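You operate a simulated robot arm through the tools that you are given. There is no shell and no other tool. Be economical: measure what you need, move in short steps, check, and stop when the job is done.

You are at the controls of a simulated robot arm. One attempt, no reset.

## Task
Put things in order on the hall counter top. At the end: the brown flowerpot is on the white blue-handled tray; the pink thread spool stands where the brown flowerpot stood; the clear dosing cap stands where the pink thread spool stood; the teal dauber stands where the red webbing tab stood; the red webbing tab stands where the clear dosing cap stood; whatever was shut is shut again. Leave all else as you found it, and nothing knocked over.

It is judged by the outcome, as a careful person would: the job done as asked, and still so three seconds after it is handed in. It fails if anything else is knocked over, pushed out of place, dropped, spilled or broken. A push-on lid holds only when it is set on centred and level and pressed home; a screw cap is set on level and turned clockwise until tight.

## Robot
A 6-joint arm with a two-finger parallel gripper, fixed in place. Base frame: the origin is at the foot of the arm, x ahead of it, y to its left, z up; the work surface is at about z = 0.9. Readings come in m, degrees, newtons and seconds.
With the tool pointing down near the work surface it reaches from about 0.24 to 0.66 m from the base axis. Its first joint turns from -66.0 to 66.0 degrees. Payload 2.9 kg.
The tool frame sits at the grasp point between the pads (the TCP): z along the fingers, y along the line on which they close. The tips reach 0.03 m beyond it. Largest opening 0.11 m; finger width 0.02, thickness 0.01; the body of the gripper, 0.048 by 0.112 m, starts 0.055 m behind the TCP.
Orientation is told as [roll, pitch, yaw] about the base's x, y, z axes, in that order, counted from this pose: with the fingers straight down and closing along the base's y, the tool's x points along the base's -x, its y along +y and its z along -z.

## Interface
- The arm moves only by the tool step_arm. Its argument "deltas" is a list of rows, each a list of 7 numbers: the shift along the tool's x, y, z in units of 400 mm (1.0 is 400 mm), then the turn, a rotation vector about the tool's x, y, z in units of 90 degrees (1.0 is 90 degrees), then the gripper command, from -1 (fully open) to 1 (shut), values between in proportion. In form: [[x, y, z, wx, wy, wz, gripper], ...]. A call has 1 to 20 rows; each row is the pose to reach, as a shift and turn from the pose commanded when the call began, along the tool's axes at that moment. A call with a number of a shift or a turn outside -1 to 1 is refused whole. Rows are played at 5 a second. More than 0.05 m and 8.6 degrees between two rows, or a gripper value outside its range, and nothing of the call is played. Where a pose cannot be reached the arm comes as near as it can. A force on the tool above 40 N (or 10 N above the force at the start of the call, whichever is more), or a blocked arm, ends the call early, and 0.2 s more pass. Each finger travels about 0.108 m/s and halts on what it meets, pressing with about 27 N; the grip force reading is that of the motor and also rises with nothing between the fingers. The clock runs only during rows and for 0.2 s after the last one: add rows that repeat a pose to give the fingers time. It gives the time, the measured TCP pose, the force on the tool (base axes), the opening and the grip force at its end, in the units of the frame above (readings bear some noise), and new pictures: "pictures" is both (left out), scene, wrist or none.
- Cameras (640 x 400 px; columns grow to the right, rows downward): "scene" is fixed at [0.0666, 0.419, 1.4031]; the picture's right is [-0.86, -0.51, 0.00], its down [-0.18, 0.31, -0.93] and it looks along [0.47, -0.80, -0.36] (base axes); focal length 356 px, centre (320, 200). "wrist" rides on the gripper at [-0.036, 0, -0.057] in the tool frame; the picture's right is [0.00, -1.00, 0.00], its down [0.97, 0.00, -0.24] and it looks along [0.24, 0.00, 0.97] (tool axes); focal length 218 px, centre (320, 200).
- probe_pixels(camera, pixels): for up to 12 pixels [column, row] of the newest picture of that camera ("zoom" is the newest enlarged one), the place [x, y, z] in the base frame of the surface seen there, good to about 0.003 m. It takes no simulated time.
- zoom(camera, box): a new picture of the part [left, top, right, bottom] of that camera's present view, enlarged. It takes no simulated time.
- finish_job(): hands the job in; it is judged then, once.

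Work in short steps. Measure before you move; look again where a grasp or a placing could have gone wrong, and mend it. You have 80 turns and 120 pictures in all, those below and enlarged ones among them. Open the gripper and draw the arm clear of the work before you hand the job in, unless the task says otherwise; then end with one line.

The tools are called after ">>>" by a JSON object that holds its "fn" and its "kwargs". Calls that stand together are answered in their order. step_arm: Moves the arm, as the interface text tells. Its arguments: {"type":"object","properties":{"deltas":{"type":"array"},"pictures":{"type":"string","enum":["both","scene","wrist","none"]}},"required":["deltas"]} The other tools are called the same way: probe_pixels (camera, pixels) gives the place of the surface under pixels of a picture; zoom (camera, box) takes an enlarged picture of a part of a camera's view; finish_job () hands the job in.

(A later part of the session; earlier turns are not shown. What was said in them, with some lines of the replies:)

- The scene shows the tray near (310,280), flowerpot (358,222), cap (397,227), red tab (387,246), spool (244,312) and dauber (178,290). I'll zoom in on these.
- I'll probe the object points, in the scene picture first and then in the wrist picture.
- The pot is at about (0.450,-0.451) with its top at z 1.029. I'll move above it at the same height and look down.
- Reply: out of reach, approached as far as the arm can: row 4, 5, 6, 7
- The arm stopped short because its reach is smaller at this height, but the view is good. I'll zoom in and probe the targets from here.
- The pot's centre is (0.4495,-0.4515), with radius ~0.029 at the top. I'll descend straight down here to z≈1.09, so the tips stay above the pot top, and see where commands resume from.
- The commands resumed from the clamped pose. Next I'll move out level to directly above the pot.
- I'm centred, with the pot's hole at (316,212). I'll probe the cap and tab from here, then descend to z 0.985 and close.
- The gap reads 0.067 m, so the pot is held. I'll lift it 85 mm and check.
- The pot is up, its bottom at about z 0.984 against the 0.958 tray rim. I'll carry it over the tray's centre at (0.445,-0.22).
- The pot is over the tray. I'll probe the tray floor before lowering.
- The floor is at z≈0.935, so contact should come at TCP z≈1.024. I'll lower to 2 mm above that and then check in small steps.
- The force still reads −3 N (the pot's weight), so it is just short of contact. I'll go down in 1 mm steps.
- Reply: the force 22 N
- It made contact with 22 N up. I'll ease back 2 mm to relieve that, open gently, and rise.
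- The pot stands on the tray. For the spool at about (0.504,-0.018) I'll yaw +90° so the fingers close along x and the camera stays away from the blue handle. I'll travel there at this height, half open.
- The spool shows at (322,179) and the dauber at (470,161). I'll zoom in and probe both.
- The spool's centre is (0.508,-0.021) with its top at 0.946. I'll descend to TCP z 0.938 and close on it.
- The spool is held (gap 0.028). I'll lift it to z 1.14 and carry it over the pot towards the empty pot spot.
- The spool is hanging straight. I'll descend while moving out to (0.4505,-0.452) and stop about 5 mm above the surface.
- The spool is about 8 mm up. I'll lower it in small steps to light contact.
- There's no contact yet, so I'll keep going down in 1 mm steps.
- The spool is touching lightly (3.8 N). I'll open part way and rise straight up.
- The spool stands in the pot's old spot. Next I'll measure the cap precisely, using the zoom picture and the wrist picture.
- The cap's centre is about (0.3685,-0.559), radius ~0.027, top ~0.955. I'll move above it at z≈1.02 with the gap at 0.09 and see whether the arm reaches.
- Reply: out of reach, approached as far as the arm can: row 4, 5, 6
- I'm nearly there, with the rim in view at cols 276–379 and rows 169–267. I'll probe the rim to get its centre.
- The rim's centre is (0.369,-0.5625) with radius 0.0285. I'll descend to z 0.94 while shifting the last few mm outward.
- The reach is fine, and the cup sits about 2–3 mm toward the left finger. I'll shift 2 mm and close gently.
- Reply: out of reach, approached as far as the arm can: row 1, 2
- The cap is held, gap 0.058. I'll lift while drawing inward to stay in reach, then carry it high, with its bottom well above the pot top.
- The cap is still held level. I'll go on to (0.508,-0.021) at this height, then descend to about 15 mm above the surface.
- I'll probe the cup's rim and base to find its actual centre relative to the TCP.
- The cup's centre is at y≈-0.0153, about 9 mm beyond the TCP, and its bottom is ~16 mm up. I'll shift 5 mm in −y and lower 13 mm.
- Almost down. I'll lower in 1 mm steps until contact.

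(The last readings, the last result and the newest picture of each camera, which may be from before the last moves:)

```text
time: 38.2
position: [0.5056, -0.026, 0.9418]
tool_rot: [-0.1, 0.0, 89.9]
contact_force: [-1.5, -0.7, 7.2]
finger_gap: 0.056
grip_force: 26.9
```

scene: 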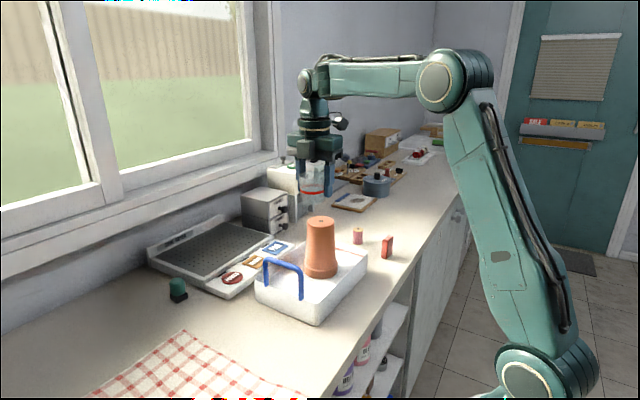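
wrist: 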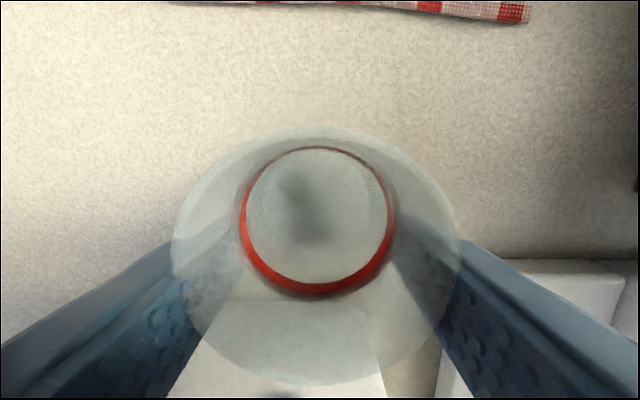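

Contact at 7 N. I'll open slowly to a 0.08 gap and rise.

>>> {"fn": "step_arm", "kwargs": {"deltas": [[0, 0, 0, 0, 0, 0, 0.0], [0, 0, 0, 0, 0, 0, -0.25], [0, 0, 0, 0, 0, 0, -0.45], [0, 0, -0.06, 0, 0, 0, -0.45], [0, 0, -0.15, 0, 0, 0, -0.45], [0, 0, -0.25, 0, 0, 0, -0.45], [0, 0, -0.35, 0, 0, 0, -0.45], [0, 0, -0.45, 0, 0, 0, -0.45], [0, 0, -0.5, 0, 0, 0, -0.45], [0, 0, -0.5, 0, 0, 0, -0.45]], "pictures": "both"}}

>>> {"fn": "zoom", "kwargs": {"camera": "scene", "box": [130, 250, 310, 340]}}

```text
time: 40.4
position: [0.5074, -0.0266, 1.1407]
tool_rot: [0.1, -0.1, 89.9]
contact_force: [-0.1, 0.2, 0.6]
finger_gap: 0.0799
grip_force: 0.1
```

scene: 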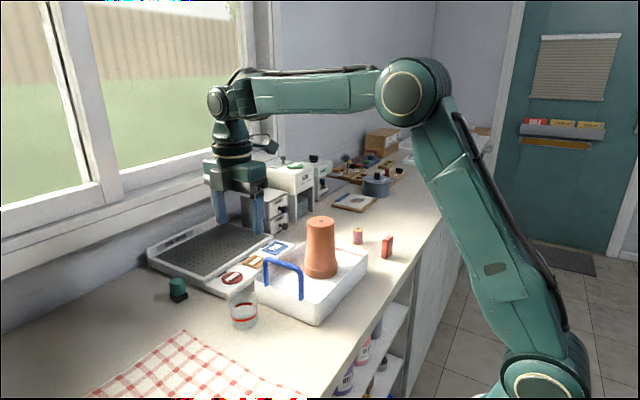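
wrist: 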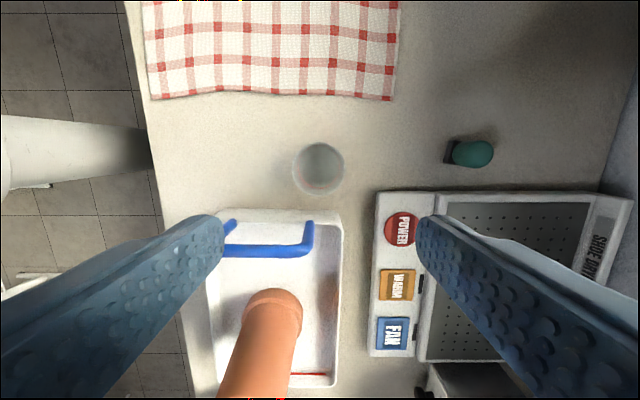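

```text
3.56 times, centred on (220, 295) of scene
```

zoom: 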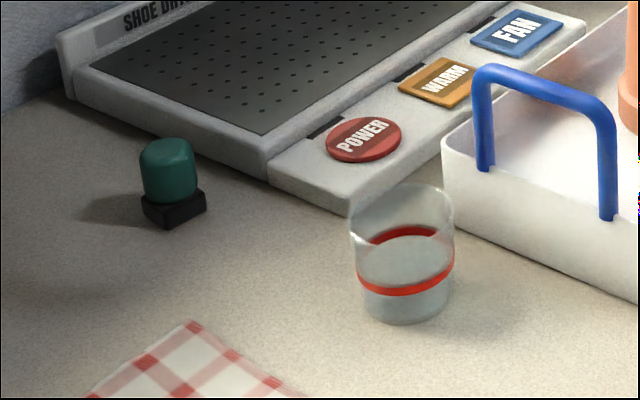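

Standing well. I'll probe the placed cap's rim to check where it ended up.

>>> {"fn": "probe_pixels", "kwargs": {"camera": "wrist", "pixels": [[294, 168], [344, 168], [319, 143], [319, 193], [319, 160], [297, 160], [342, 160], [319, 196]]}}

>>> {"fn": "probe_pixels", "kwargs": {"camera": "zoom", "pixels": [[400, 186], [455, 215], [350, 232], [405, 288], [358, 280], [453, 260], [400, 320], [385, 243]]}}

```text
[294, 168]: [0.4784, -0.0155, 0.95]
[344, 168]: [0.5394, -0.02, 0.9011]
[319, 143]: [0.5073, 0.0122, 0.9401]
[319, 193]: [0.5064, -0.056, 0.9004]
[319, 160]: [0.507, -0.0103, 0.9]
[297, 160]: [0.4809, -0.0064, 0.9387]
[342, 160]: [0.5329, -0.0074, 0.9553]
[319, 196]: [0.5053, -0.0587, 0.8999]
```

```text
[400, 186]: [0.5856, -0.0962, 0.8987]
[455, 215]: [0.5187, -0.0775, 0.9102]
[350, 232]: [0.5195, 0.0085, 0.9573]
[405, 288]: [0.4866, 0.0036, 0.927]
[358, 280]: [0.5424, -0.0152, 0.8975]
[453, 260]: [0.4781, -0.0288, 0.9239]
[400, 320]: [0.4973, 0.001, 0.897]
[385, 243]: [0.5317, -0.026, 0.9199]
```

The cap stands at about (0.5065,-0.015), within 5–6 mm of the spool's old place, which is good enough. Next is the red tab at (0.349,-0.421): I'll move over it at this height.

>>> {"fn": "step_arm", "kwargs": {"deltas": [[0.09, 0.036, 0, 0, 0, 0, 0.0], [0.18, 0.072, 0, 0, 0, 0, 0.0], [0.27, 0.108, 0, 0, 0, 0, 0.0], [0.36, 0.144, 0, 0, 0, 0, 0.0], [0.45, 0.18, 0, 0, 0, 0, 0.0], [0.54, 0.216, 0, 0, 0, 0, 0.0], [0.63, 0.252, 0, 0, 0, 0, 0.0], [0.72, 0.288, 0, 0, 0, 0, 0.0], [0.81, 0.324, 0, 0, 0, 0, 0.0], [0.9, 0.36, 0, 0, 0, 0, 0.0], [0.986, 0.396, 0, 0, 0, 0, 0.0], [0.986, 0.396, 0.1, 0, 0, 0, 0.0], [0.986, 0.396, 0.2, 0, 0, 0, 0.0], [0.986, 0.396, 0.2, 0, 0, 0, 0.0]], "pictures": "wrist"}}

>>> {"fn": "zoom", "kwargs": {"camera": "wrist", "box": [240, 130, 400, 260]}}

```text
time: 43.4
position: [0.3508, -0.4186, 1.0599]
tool_rot: [0.1, 0.0, 90.0]
contact_force: [0.6, -0.8, 0.4]
finger_gap: 0.0547
grip_force: 0.1
```

wrist: 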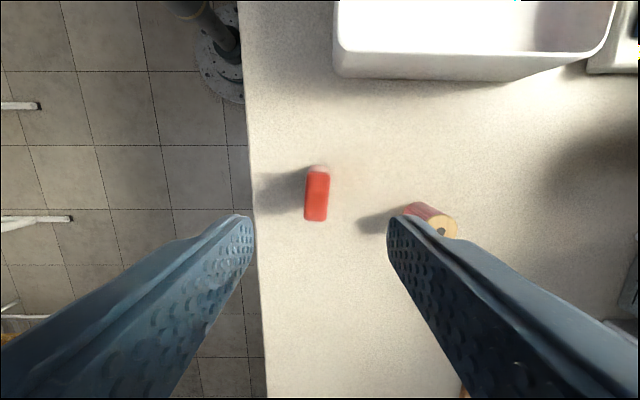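

```text
3.08 times, centred on (320, 195) of wrist
```

zoom: 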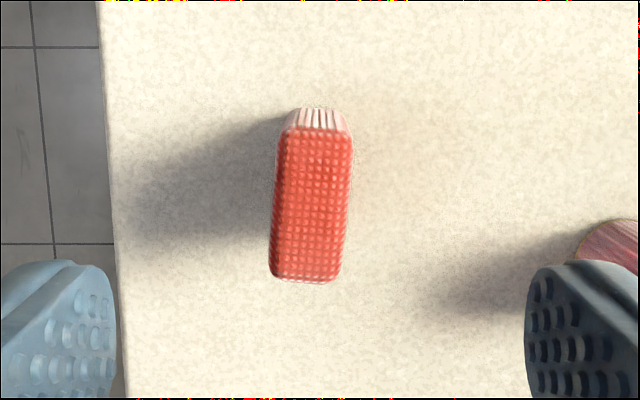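

The tab's top face shows a clockwise turn of ~4.5°. I'll probe its centre and then align to it.

>>> {"fn": "probe_pixels", "kwargs": {"camera": "zoom", "pixels": [[311, 204], [280, 200], [345, 205], [315, 133], [306, 273], [316, 112]]}}

```text
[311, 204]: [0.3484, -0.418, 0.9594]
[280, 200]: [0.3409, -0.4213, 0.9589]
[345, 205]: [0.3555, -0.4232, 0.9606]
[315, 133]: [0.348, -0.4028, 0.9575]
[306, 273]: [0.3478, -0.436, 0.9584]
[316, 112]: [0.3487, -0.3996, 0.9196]
```

The tab's centre is (0.348,-0.420). I'll turn −4.5°, descend to z 0.942 and close.

>>> {"fn": "step_arm", "kwargs": {"deltas": [[0.003, 0.0065, 0.07, 0, 0, 0.05, 0.0], [0.003, 0.0065, 0.15, 0, 0, 0.05, 0.0], [0.003, 0.0065, 0.23, 0, 0, 0.05, 0.0], [0.003, 0.0065, 0.295, 0, 0, 0.05, 0.0], [0.003, 0.0065, 0.295, 0, 0, 0.05, 0.2], [0.003, 0.0065, 0.295, 0, 0, 0.05, 0.5], [0.003, 0.0065, 0.295, 0, 0, 0.05, 1], [0.003, 0.0065, 0.295, 0, 0, 0.05, 1]], "pictures": "wrist"}}

>>> {"fn": "zoom", "kwargs": {"camera": "scene", "box": [340, 200, 430, 275]}}

```text
time: 45.2
position: [0.3464, -0.4224, 0.9407]
tool_rot: [0.0, 0.0, 85.4]
contact_force: [-0.2, 0.6, -0.8]
finger_gap: 0.0179
grip_force: 27.0
```

wrist: 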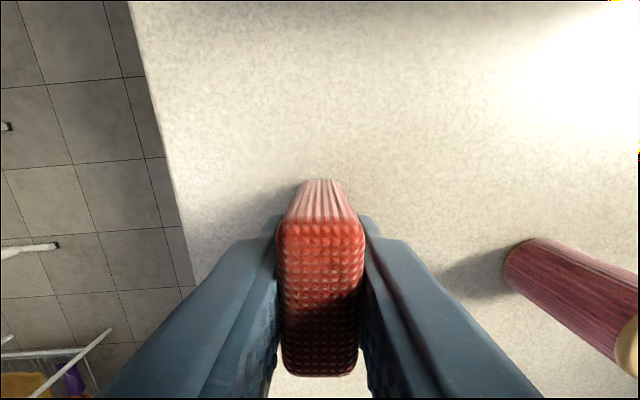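

```text
5.33 times, centred on (385, 238) of scene
```

zoom: 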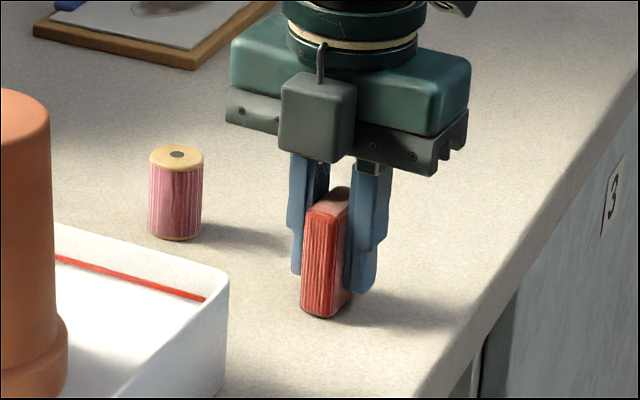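

The tab is gripped square. I'll lift 20 mm and move to the cap's old spot at (0.3685,-0.5605), which is a clear path.

>>> {"fn": "step_arm", "kwargs": {"deltas": [[0, 0, -0.05, 0, 0, 0, 1], [0.09, -0.02, -0.05, 0, 0, 0, 1], [0.18, -0.04, -0.05, 0, 0, 0, 1], [0.27, -0.06, -0.05, 0, 0, 0, 1], [0.3466, -0.0792, -0.05, 0, 0, 0, 1], [0.3466, -0.0792, -0.03, 0, 0, 0, 1], [0.3466, -0.0792, -0.01, 0, 0, 0, 1], [0.3466, -0.0792, -0.01, 0, 0, 0, 1]], "pictures": "wrist"}}

>>> {"fn": "zoom", "kwargs": {"camera": "scene", "box": [340, 190, 430, 265]}}

```text
time: 47.0
position: [0.3669, -0.5629, 0.9447]
tool_rot: [-0.1, -0.1, 85.5]
contact_force: [-0.6, 0.1, -0.2]
finger_gap: 0.0185
grip_force: 27.1
```

wrist: 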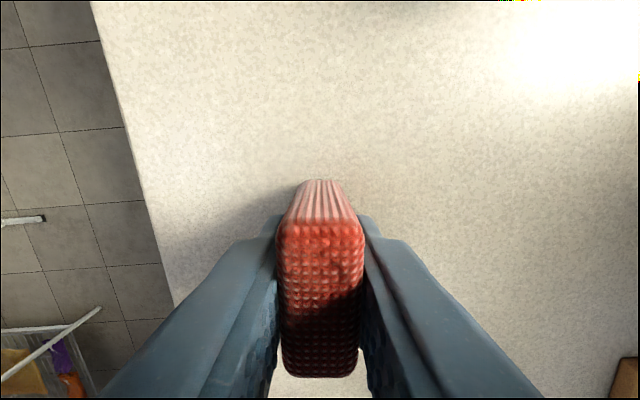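

```text
5.33 times, centred on (385, 228) of scene
```

zoom: 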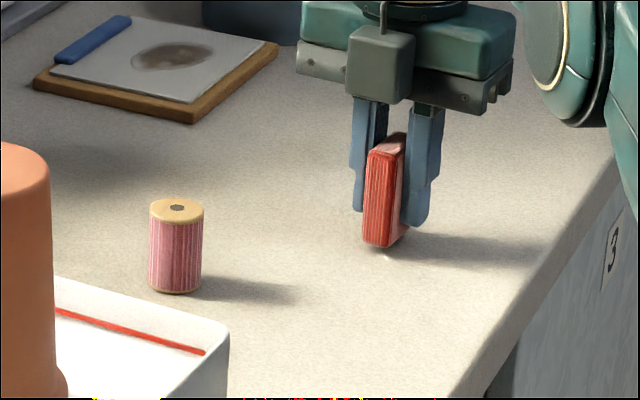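

It's a few mm above the surface, so I'll lower in 1 mm steps.

>>> {"fn": "step_arm", "kwargs": {"deltas": [[0, 0, 0.004, 0, 0, 0, 1], [0, 0, 0.008, 0, 0, 0, 1], [0, 0, 0.011, 0, 0, 0, 1], [0, 0, 0.011, 0, 0, 0, 1]], "pictures": "none"}}

```text
time: 48.0
position: [0.3663, -0.5639, 0.9406]
tool_rot: [0.0, 0.0, 85.5]
contact_force: [-0.9, 0.1, 0.2]
finger_gap: 0.0181
grip_force: 27.0
```

>>> {"fn": "step_arm", "kwargs": {"deltas": [[0, 0, 0.0025, 0, 0, 0, 1], [0, 0, 0.005, 0, 0, 0, 1], [0, 0, 0.005, 0, 0, 0, 1]], "pictures": "none"}}

>>> {"fn": "zoom", "kwargs": {"camera": "scene", "box": [360, 195, 430, 255]}}

```text
time: 48.8
position: [0.3659, -0.5639, 0.9402]
tool_rot: [-0.1, 0.2, 85.5]
contact_force: [-1.7, 3.4, 9.7]
finger_gap: 0.0183
grip_force: 27.2
```

```text
6.67 times, centred on (395, 225) of scene
```

zoom: 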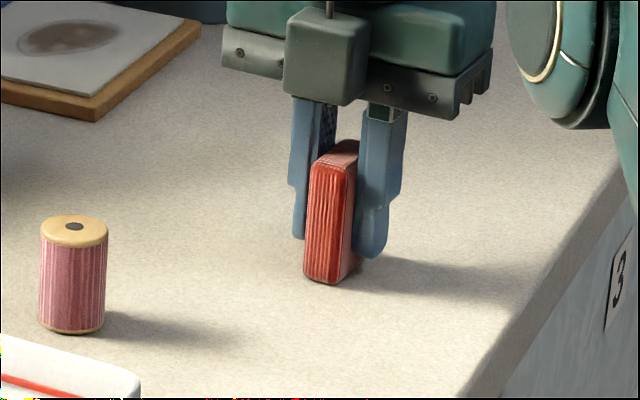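

Contact made with the tab flat. I'll open to 0.055 and rise, drifting inward parallel to the tab's faces.

>>> {"fn": "step_arm", "kwargs": {"deltas": [[0, 0, 0, 0, 0, 0, 0.5], [0, 0, 0, 0, 0, 0, 0.2], [0, 0, 0, 0, 0, 0, 0.0], [0, 0, -0.05, 0, 0, 0, 0.0], [-0.02, 0, -0.1, 0, 0, 0, 0.0], [-0.05, 0, -0.17, 0, 0, 0, 0.0], [-0.1, 0, -0.25, 0, 0, 0, 0.0], [-0.18, 0, -0.33, 0, 0, 0, 0.0], [-0.27, 0, -0.41, 0, 0, 0, 0.0], [-0.36, 0, -0.48, 0, 0, 0, 0.0], [-0.36, 0, -0.48, 0, 0, 0, 0.0]], "pictures": "both"}}

>>> {"fn": "zoom", "kwargs": {"camera": "scene", "box": [340, 190, 430, 265]}}

```text
time: 51.2
position: [0.378, -0.4183, 1.1333]
tool_rot: [-0.1, 0.0, 85.5]
contact_force: [-0.4, -0.1, -0.3]
finger_gap: 0.0549
grip_force: 0.1
```

scene: 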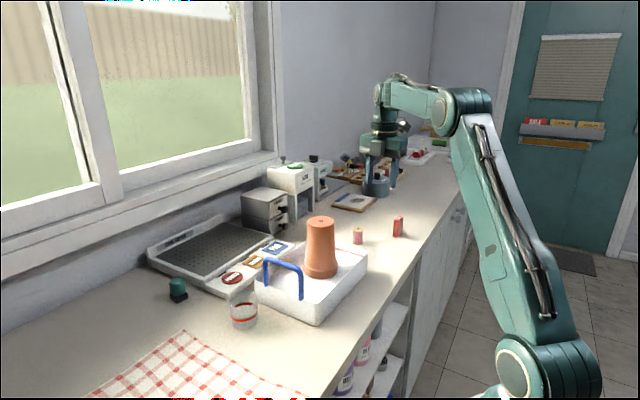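
wrist: 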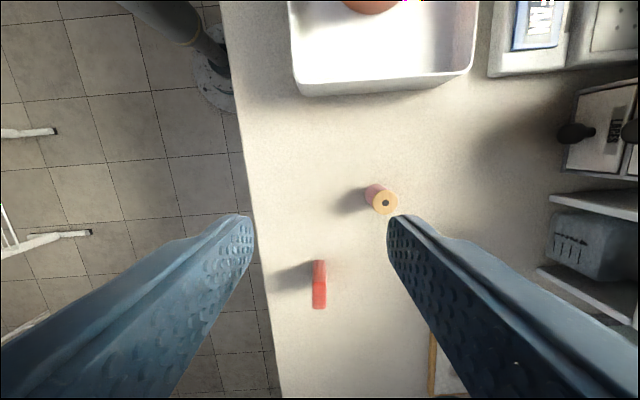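

```text
5.33 times, centred on (385, 228) of scene
```

zoom: 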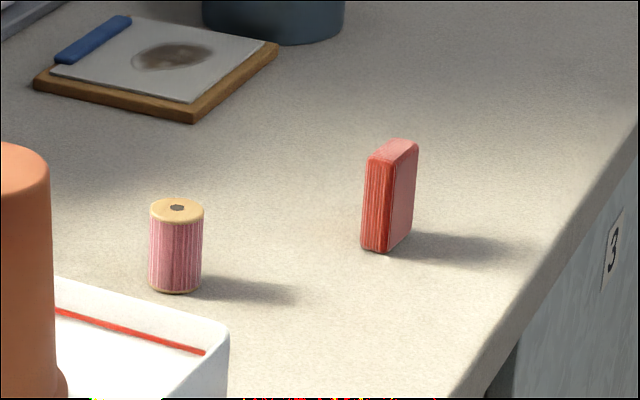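

The tab stands. Now the dauber: I'll travel over to (0.54,-0.04) at this height while turning back to yaw 0, so the camera looks down at it.

>>> {"fn": "step_arm", "kwargs": {"deltas": [[-0.08, -0.027, 0, 0, 0, 0.08, -0.1], [-0.16, -0.054, 0, 0, 0, 0.16, -0.1], [-0.24, -0.081, 0, 0, 0, 0.24, -0.1], [-0.32, -0.108, 0, 0, 0, 0.32, -0.1], [-0.4, -0.135, 0, 0, 0, 0.4, -0.1], [-0.48, -0.162, 0, 0, 0, 0.48, -0.1], [-0.56, -0.19, 0, 0, 0, 0.56, -0.1], [-0.64, -0.217, 0, 0, 0, 0.64, -0.1], [-0.72, -0.244, 0, 0, 0, 0.72, -0.1], [-0.8, -0.271, 0, 0, 0, 0.8, -0.1], [-0.88, -0.3, 0, 0, 0, 0.88, -0.1], [-0.974, -0.33, 0, 0, 0, 0.95, -0.1], [-0.974, -0.33, 0, 0, 0, 0.95, -0.1]], "pictures": "wrist"}}

>>> {"fn": "zoom", "kwargs": {"camera": "wrist", "box": [200, 0, 440, 150]}}

```text
time: 54.0
position: [0.5422, -0.0416, 1.1355]
tool_rot: [0.0, 0.0, -0.1]
contact_force: [-1.2, -0.7, 0.0]
finger_gap: 0.0603
grip_force: 0.1
```

wrist: 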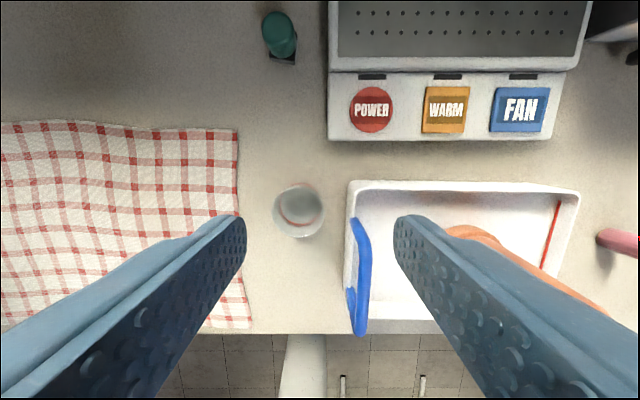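

```text
2.67 times, centred on (320, 75) of wrist
```

zoom: 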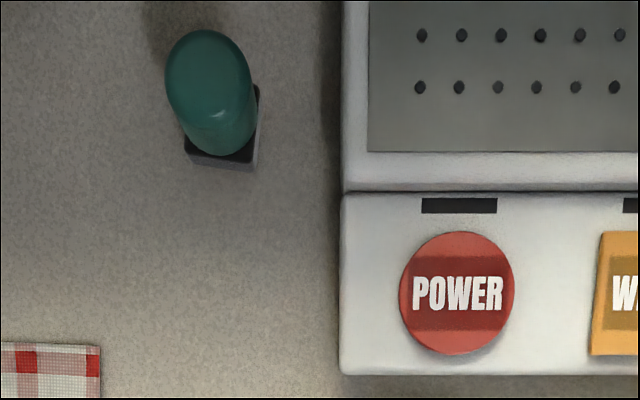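

>>> {"fn": "probe_pixels", "kwargs": {"camera": "zoom", "pixels": [[186, 152], [253, 165], [258, 90], [220, 168], [180, 110], [252, 80], [207, 32], [215, 155], [208, 80], [345, 140], [345, 100], [345, 300]]}}

>>> {"fn": "probe_pixels", "kwargs": {"camera": "scene", "pixels": [[169, 283], [187, 283], [177, 277], [170, 297], [187, 297], [178, 303], [178, 286]]}}

>>> {"fn": "zoom", "kwargs": {"camera": "scene", "box": [150, 260, 215, 315]}}

```text
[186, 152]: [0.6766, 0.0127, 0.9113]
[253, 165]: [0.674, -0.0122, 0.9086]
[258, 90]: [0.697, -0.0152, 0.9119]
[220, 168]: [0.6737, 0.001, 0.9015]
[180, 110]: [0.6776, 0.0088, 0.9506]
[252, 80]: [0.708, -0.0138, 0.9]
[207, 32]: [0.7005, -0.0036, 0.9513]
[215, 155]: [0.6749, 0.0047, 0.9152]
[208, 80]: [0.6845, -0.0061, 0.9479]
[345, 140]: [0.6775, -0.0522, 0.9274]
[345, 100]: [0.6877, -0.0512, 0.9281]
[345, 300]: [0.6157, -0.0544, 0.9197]
```

```text
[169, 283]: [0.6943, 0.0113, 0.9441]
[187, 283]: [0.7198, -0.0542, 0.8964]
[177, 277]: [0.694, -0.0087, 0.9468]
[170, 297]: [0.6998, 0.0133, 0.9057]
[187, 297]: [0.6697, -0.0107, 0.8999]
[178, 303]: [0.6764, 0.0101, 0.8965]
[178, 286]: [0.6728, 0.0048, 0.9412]
```

```text
7.27 times, centred on (182, 288) of scene
```

zoom: 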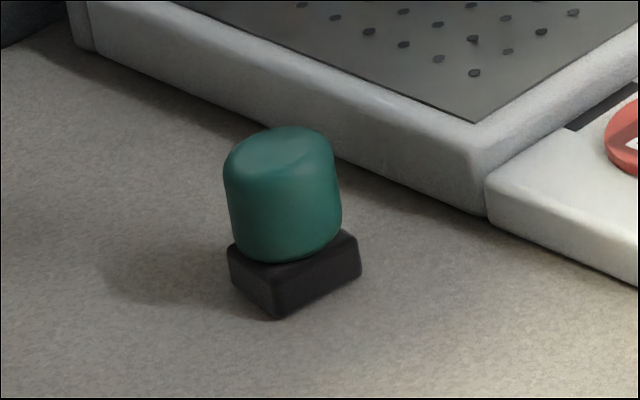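

The dauber's centre is (0.686,-0.001), about 0.027 wide, and the dryer edge is at y -0.05. I'll lower in front of it at (0.62,-0.001, z 1.0), then slide outward.

>>> {"fn": "step_arm", "kwargs": {"deltas": [[-0.04, 0.02, 0.05, 0, 0, 0, 0.05], [-0.08, 0.05, 0.12, 0, 0, 0, 0.05], [-0.12, 0.08, 0.19, 0, 0, 0, 0.05], [-0.16, 0.1015, 0.26, 0, 0, 0, 0.05], [-0.195, 0.1015, 0.34, 0, 0, 0, 0.05], [-0.195, 0.1015, 0.34, 0, 0, 0, 0.05]], "pictures": "wrist"}}

```text
time: 55.4
position: [0.6196, 0.0006, 0.9954]
tool_rot: [-0.1, 0.0, 0.0]
contact_force: [-0.4, 0.3, -0.3]
finger_gap: 0.0525
grip_force: 0.1
```

wrist: 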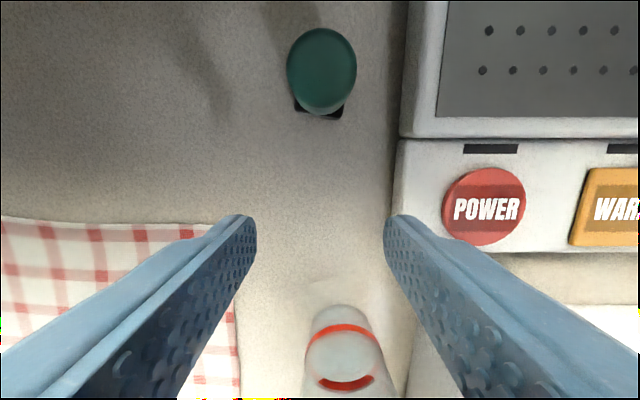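

The dauber is centred between the fingers (col 321). I'll descend to z 0.937, then slide outward toward x 0.684.

>>> {"fn": "step_arm", "kwargs": {"deltas": [[0, -0.002, 0.08, 0, 0, 0, 0.05], [0, -0.002, 0.146, 0, 0, 0, 0.05], [-0.05, -0.002, 0.146, 0, 0, 0, 0.05], [-0.1, -0.002, 0.146, 0, 0, 0, 0.05], [-0.13, -0.002, 0.146, 0, 0, 0, 0.05], [-0.16, -0.002, 0.146, 0, 0, 0, 0.05], [-0.16, -0.002, 0.146, 0, 0, 0, 0.05]], "pictures": "wrist"}}

>>> {"fn": "zoom", "kwargs": {"camera": "scene", "box": [140, 240, 230, 315]}}

```text
time: 57.0
position: [0.6789, -0.0019, 0.937]
tool_rot: [-0.1, 0.0, 0.1]
contact_force: [-1.0, 0.1, -0.4]
finger_gap: 0.0526
grip_force: 0.0
out of reach, approached as far as the arm can: row 6, 7
```

wrist: 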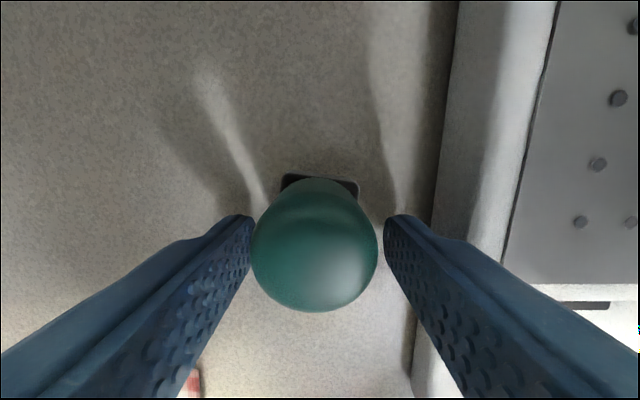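

```text
5.33 times, centred on (185, 278) of scene
```

zoom: 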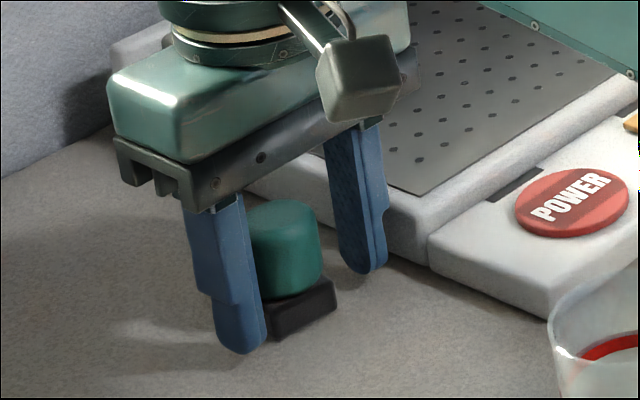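

TCP reached x 0.679 and the pads extend to 0.689, past the dauber's centre at ~0.686. I'll close.

>>> {"fn": "step_arm", "kwargs": {"deltas": [[0, 0, 0, 0, 0, 0, 0.3], [0, 0, 0, 0, 0, 0, 0.5], [0, 0, 0, 0, 0, 0, 1], [0, 0, 0, 0, 0, 0, 1]], "pictures": "wrist"}}

>>> {"fn": "zoom", "kwargs": {"camera": "scene", "box": [140, 240, 230, 315]}}

```text
time: 58.0
position: [0.6791, -0.0013, 0.938]
tool_rot: [0.0, -0.2, 0.0]
contact_force: [0.2, 0.8, 0.2]
finger_gap: 0.0307
grip_force: 27.1
```

wrist: 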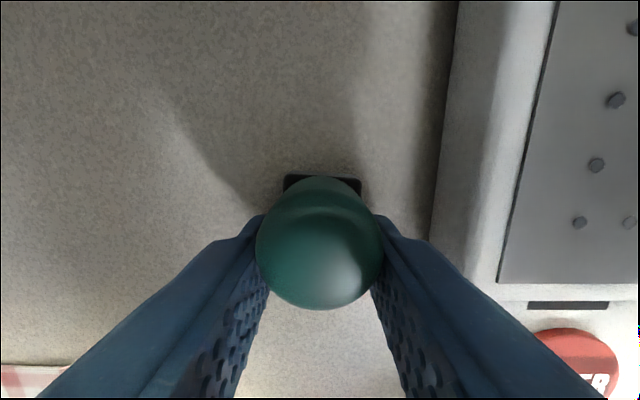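

```text
5.33 times, centred on (185, 278) of scene
```

zoom: 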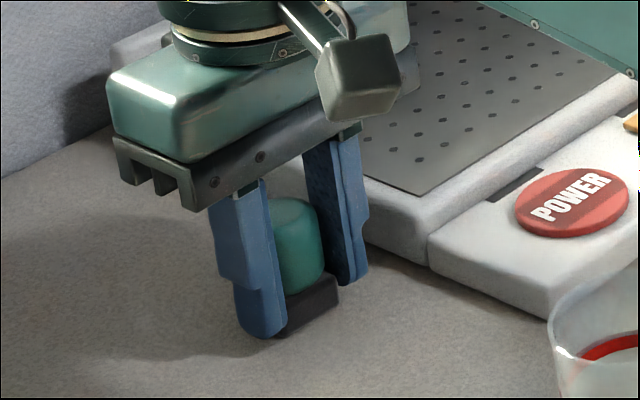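

The dauber is gripped (gap 0.031). I'll lift while drawing inward, then carry it high over the tray toward the tab's old spot.

>>> {"fn": "step_arm", "kwargs": {"deltas": [[0, 0, -0.02, 0, 0, 0, 1], [0.01, 0, -0.06, 0, 0, 0, 1], [0.05, 0, -0.12, 0, 0, 0, 1], [0.1, 0, -0.19, 0, 0, 0, 1], [0.16, 0, -0.26, 0, 0, 0, 1], [0.22, 0, -0.34, 0, 0, 0, 1], [0.28, 0, -0.42, 0, 0, 0, 1], [0.34, 0, -0.51, 0, 0, 0, 1], [0.39, -0.09, -0.51, 0, 0, 0, 1], [0.44, -0.18, -0.51, 0, 0, 0, 1], [0.49, -0.27, -0.51, 0, 0, 0, 1], [0.54, -0.36, -0.51, 0, 0, 0, 1], [0.59, -0.45, -0.51, 0, 0, 0, 1], [0.64, -0.54, -0.51, 0, 0, 0, 1], [0.69, -0.63, -0.51, 0, 0, 0, 1], [0.74, -0.72, -0.51, 0, 0, 0, 1], [0.79, -0.81, -0.51, 0, 0, 0, 1], [0.82, -0.9, -0.51, 0, 0, 0, 1], [0.82, -0.9, -0.51, 0, 0, 0, 1]], "pictures": "both"}}

```text
time: 62.0
position: [0.349, -0.3623, 1.1391]
tool_rot: [0.1, 0.0, 0.0]
contact_force: [0.0, -0.9, -0.1]
finger_gap: 0.0301
grip_force: 27.0
```

scene: 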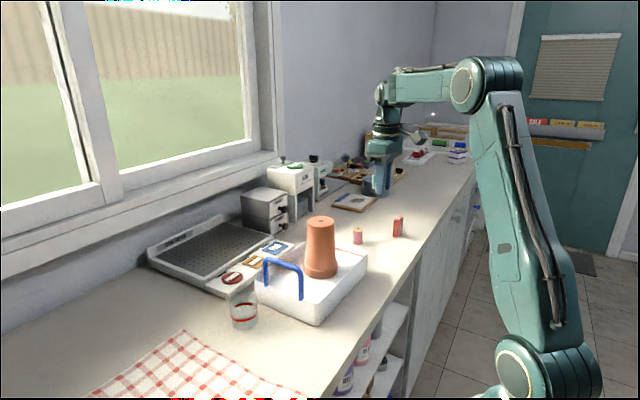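
wrist: 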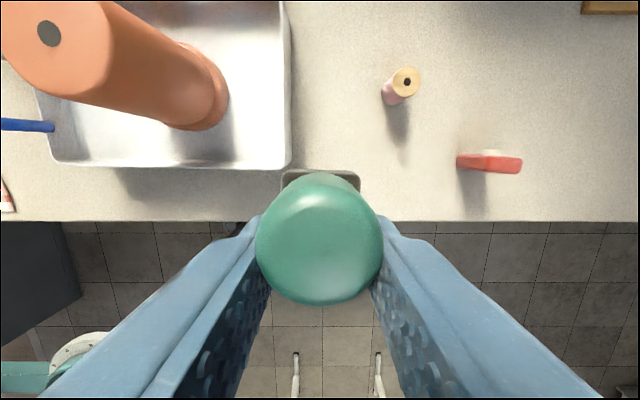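

The dauber is held steady, its centre ~7 mm beyond the TCP in +x. I'll move to TCP (0.3415,-0.42) and descend to about 7 mm above the surface.

>>> {"fn": "step_arm", "kwargs": {"deltas": [[0.01, -0.08, 0, 0, 0, 0, 1], [0.019, -0.144, 0, 0, 0, 0, 1], [0.019, -0.144, 0.1, 0, 0, 0, 1], [0.019, -0.144, 0.2, 0, 0, 0, 1], [0.019, -0.144, 0.3, 0, 0, 0, 1], [0.019, -0.144, 0.4, 0, 0, 0, 1], [0.019, -0.144, 0.46, 0, 0, 0, 1], [0.019, -0.144, 0.485, 0, 0, 0, 1], [0.019, -0.144, 0.485, 0, 0, 0, 1]], "pictures": "none"}}

>>> {"fn": "zoom", "kwargs": {"camera": "scene", "box": [340, 195, 430, 270]}}

>>> {"fn": "zoom", "kwargs": {"camera": "wrist", "box": [160, 100, 480, 320]}}

```text
time: 64.0
position: [0.343, -0.4168, 0.9464]
tool_rot: [0.0, 0.0, -0.1]
contact_force: [0.1, 0.7, -1.0]
finger_gap: 0.0303
grip_force: 26.9
```

```text
5.33 times, centred on (385, 232) of scene
```

zoom: 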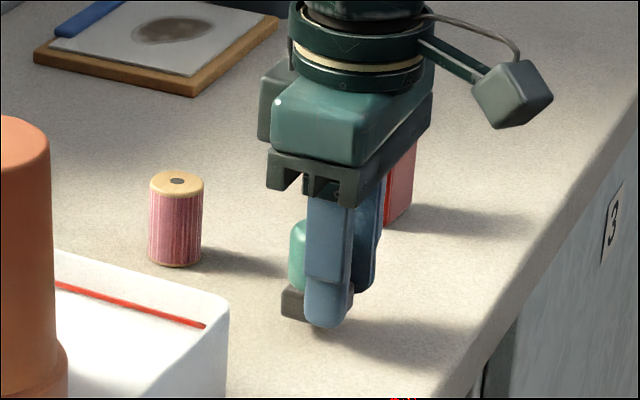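

```text
1.82 times, centred on (320, 210) of wrist
```

zoom: 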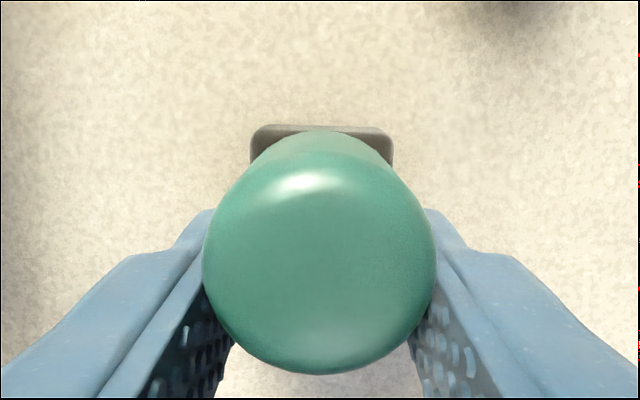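

It's hanging level. I'll lower toward contact at z≈0.938 with a 2 mm y trim.

>>> {"fn": "step_arm", "kwargs": {"deltas": [[0, -0.005, 0.008, 0, 0, 0, 1], [0, -0.005, 0.015, 0, 0, 0, 1], [0, -0.005, 0.018, 0, 0, 0, 1], [0, -0.005, 0.018, 0, 0, 0, 1]], "pictures": "none"}}

```text
time: 65.0
position: [0.3417, -0.421, 0.9413]
tool_rot: [0.0, 0.1, 0.1]
contact_force: [0.0, 1.0, 0.2]
finger_gap: 0.0302
grip_force: 26.5
```

>>> {"fn": "step_arm", "kwargs": {"deltas": [[0, 0, 0.0025, 0, 0, 0, 1], [0, 0, 0.005, 0, 0, 0, 1], [0, 0, 0.0075, 0, 0, 0, 1], [0, 0, 0.0075, 0, 0, 0, 1]], "pictures": "none"}}

```text
time: 66.0
position: [0.3428, -0.4205, 0.9369]
tool_rot: [0.0, 0.0, 0.0]
contact_force: [-0.9, -0.2, 0.0]
finger_gap: 0.0302
grip_force: 27.7
```

There's still no contact. I'll keep going down in small steps.

>>> {"fn": "step_arm", "kwargs": {"deltas": [[0, 0, 0.0025, 0, 0, 0, 1], [0, 0, 0.005, 0, 0, 0, 1], [0, 0, 0.005, 0, 0, 0, 1]], "pictures": "none"}}

>>> {"fn": "zoom", "kwargs": {"camera": "scene", "box": [355, 210, 425, 265]}}

```text
time: 66.8
position: [0.3435, -0.4206, 0.9371]
tool_rot: [-0.1, -0.1, -0.1]
contact_force: [-2.8, -1.5, 11.3]
finger_gap: 0.03
grip_force: 27.0
```

```text
7.27 times, centred on (390, 238) of scene
```

zoom: 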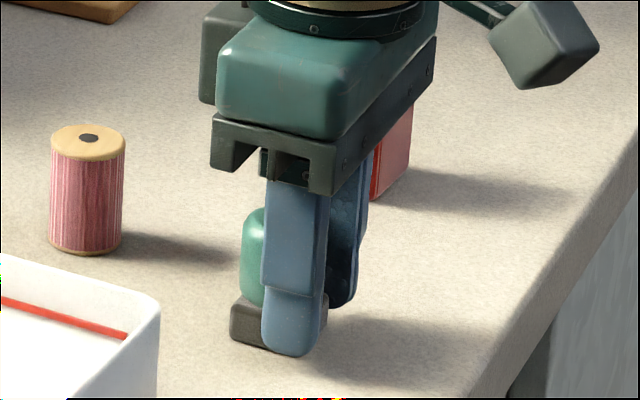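

Contact at 11 N. I'll open and rise straight up.

>>> {"fn": "step_arm", "kwargs": {"deltas": [[0, 0, -0.002, 0, 0, 0, 0.4], [0, 0, -0.002, 0, 0, 0, 0.1], [0, 0, -0.002, 0, 0, 0, -0.1], [0, 0, -0.06, 0, 0, 0, -0.1], [0, 0, -0.15, 0, 0, 0, -0.1], [0, 0, -0.25, 0, 0, 0, -0.1], [0, 0, -0.35, 0, 0, 0, -0.1], [0, 0, -0.45, 0, 0, 0, -0.1], [0, 0, -0.55, 0, 0, 0, -0.1], [0, 0, -0.65, 0, 0, 0, -0.1], [0.05, 0.05, -0.7, 0, 0, 0, -0.5], [0.1, 0.15, -0.7, 0, 0, 0, -1], [0.1, 0.25, -0.7, 0, 0, 0, -1], [0.1, 0.25, -0.7, 0, 0, 0, -1]], "pictures": "both"}}

>>> {"fn": "zoom", "kwargs": {"camera": "scene", "box": [220, 190, 430, 340]}}

```text
time: 69.8
position: [0.3027, -0.3209, 1.2184]
tool_rot: [0.0, 0.0, 0.0]
contact_force: [-0.9, 0.7, 1.2]
finger_gap: 0.11
grip_force: 0.0
```

scene: 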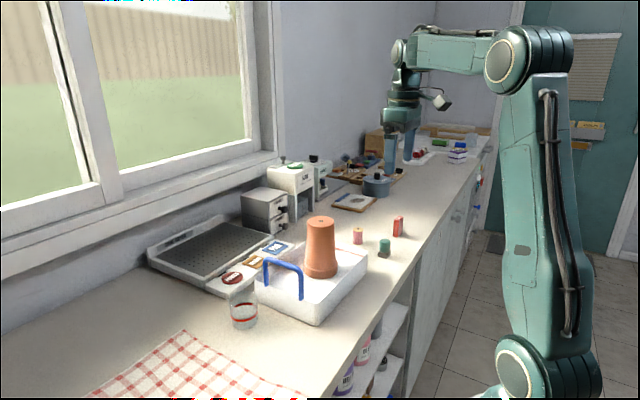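
wrist: 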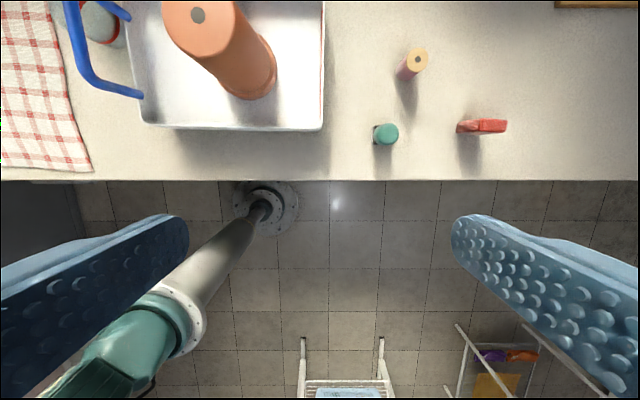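

```text
2.67 times, centred on (325, 265) of scene
```

zoom: 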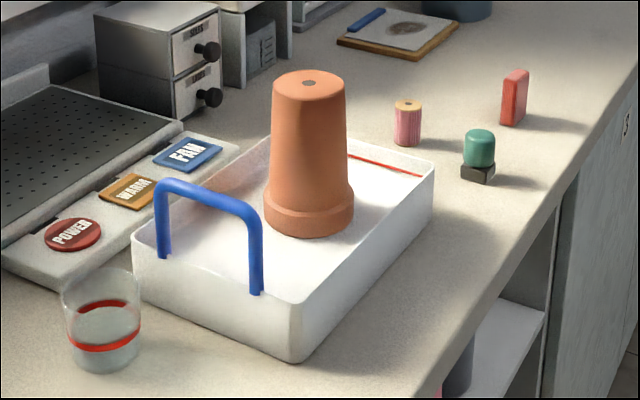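

Everything stands upright. I'll do a last position check on the dauber, tab and spool.

>>> {"fn": "probe_pixels", "kwargs": {"camera": "wrist", "pixels": [[388, 134], [375, 135], [399, 134], [388, 124], [388, 145], [418, 60], [492, 126], [506, 126], [470, 127], [230, 60]]}}

```text
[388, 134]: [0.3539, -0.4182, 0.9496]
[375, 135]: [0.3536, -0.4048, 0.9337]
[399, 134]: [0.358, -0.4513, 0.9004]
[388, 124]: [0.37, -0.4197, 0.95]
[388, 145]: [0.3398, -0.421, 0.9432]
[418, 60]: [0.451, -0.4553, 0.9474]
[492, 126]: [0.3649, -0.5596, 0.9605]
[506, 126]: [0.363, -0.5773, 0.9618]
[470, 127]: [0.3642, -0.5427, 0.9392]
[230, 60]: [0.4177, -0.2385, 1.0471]
```

All the objects are within ~6 mm of their targets, the gripper is open, and the arm is clear. I'm handing the job in.

>>> {"fn": "finish_job", "kwargs": {}}

```text
The job is handed in.
```

The job is handed in: the pot is on the tray, and the spool, cap, tab and dauber all stand upright within about 6 mm of their assigned places. Nothing needed opening, and I saw nothing else knocked over or moved.
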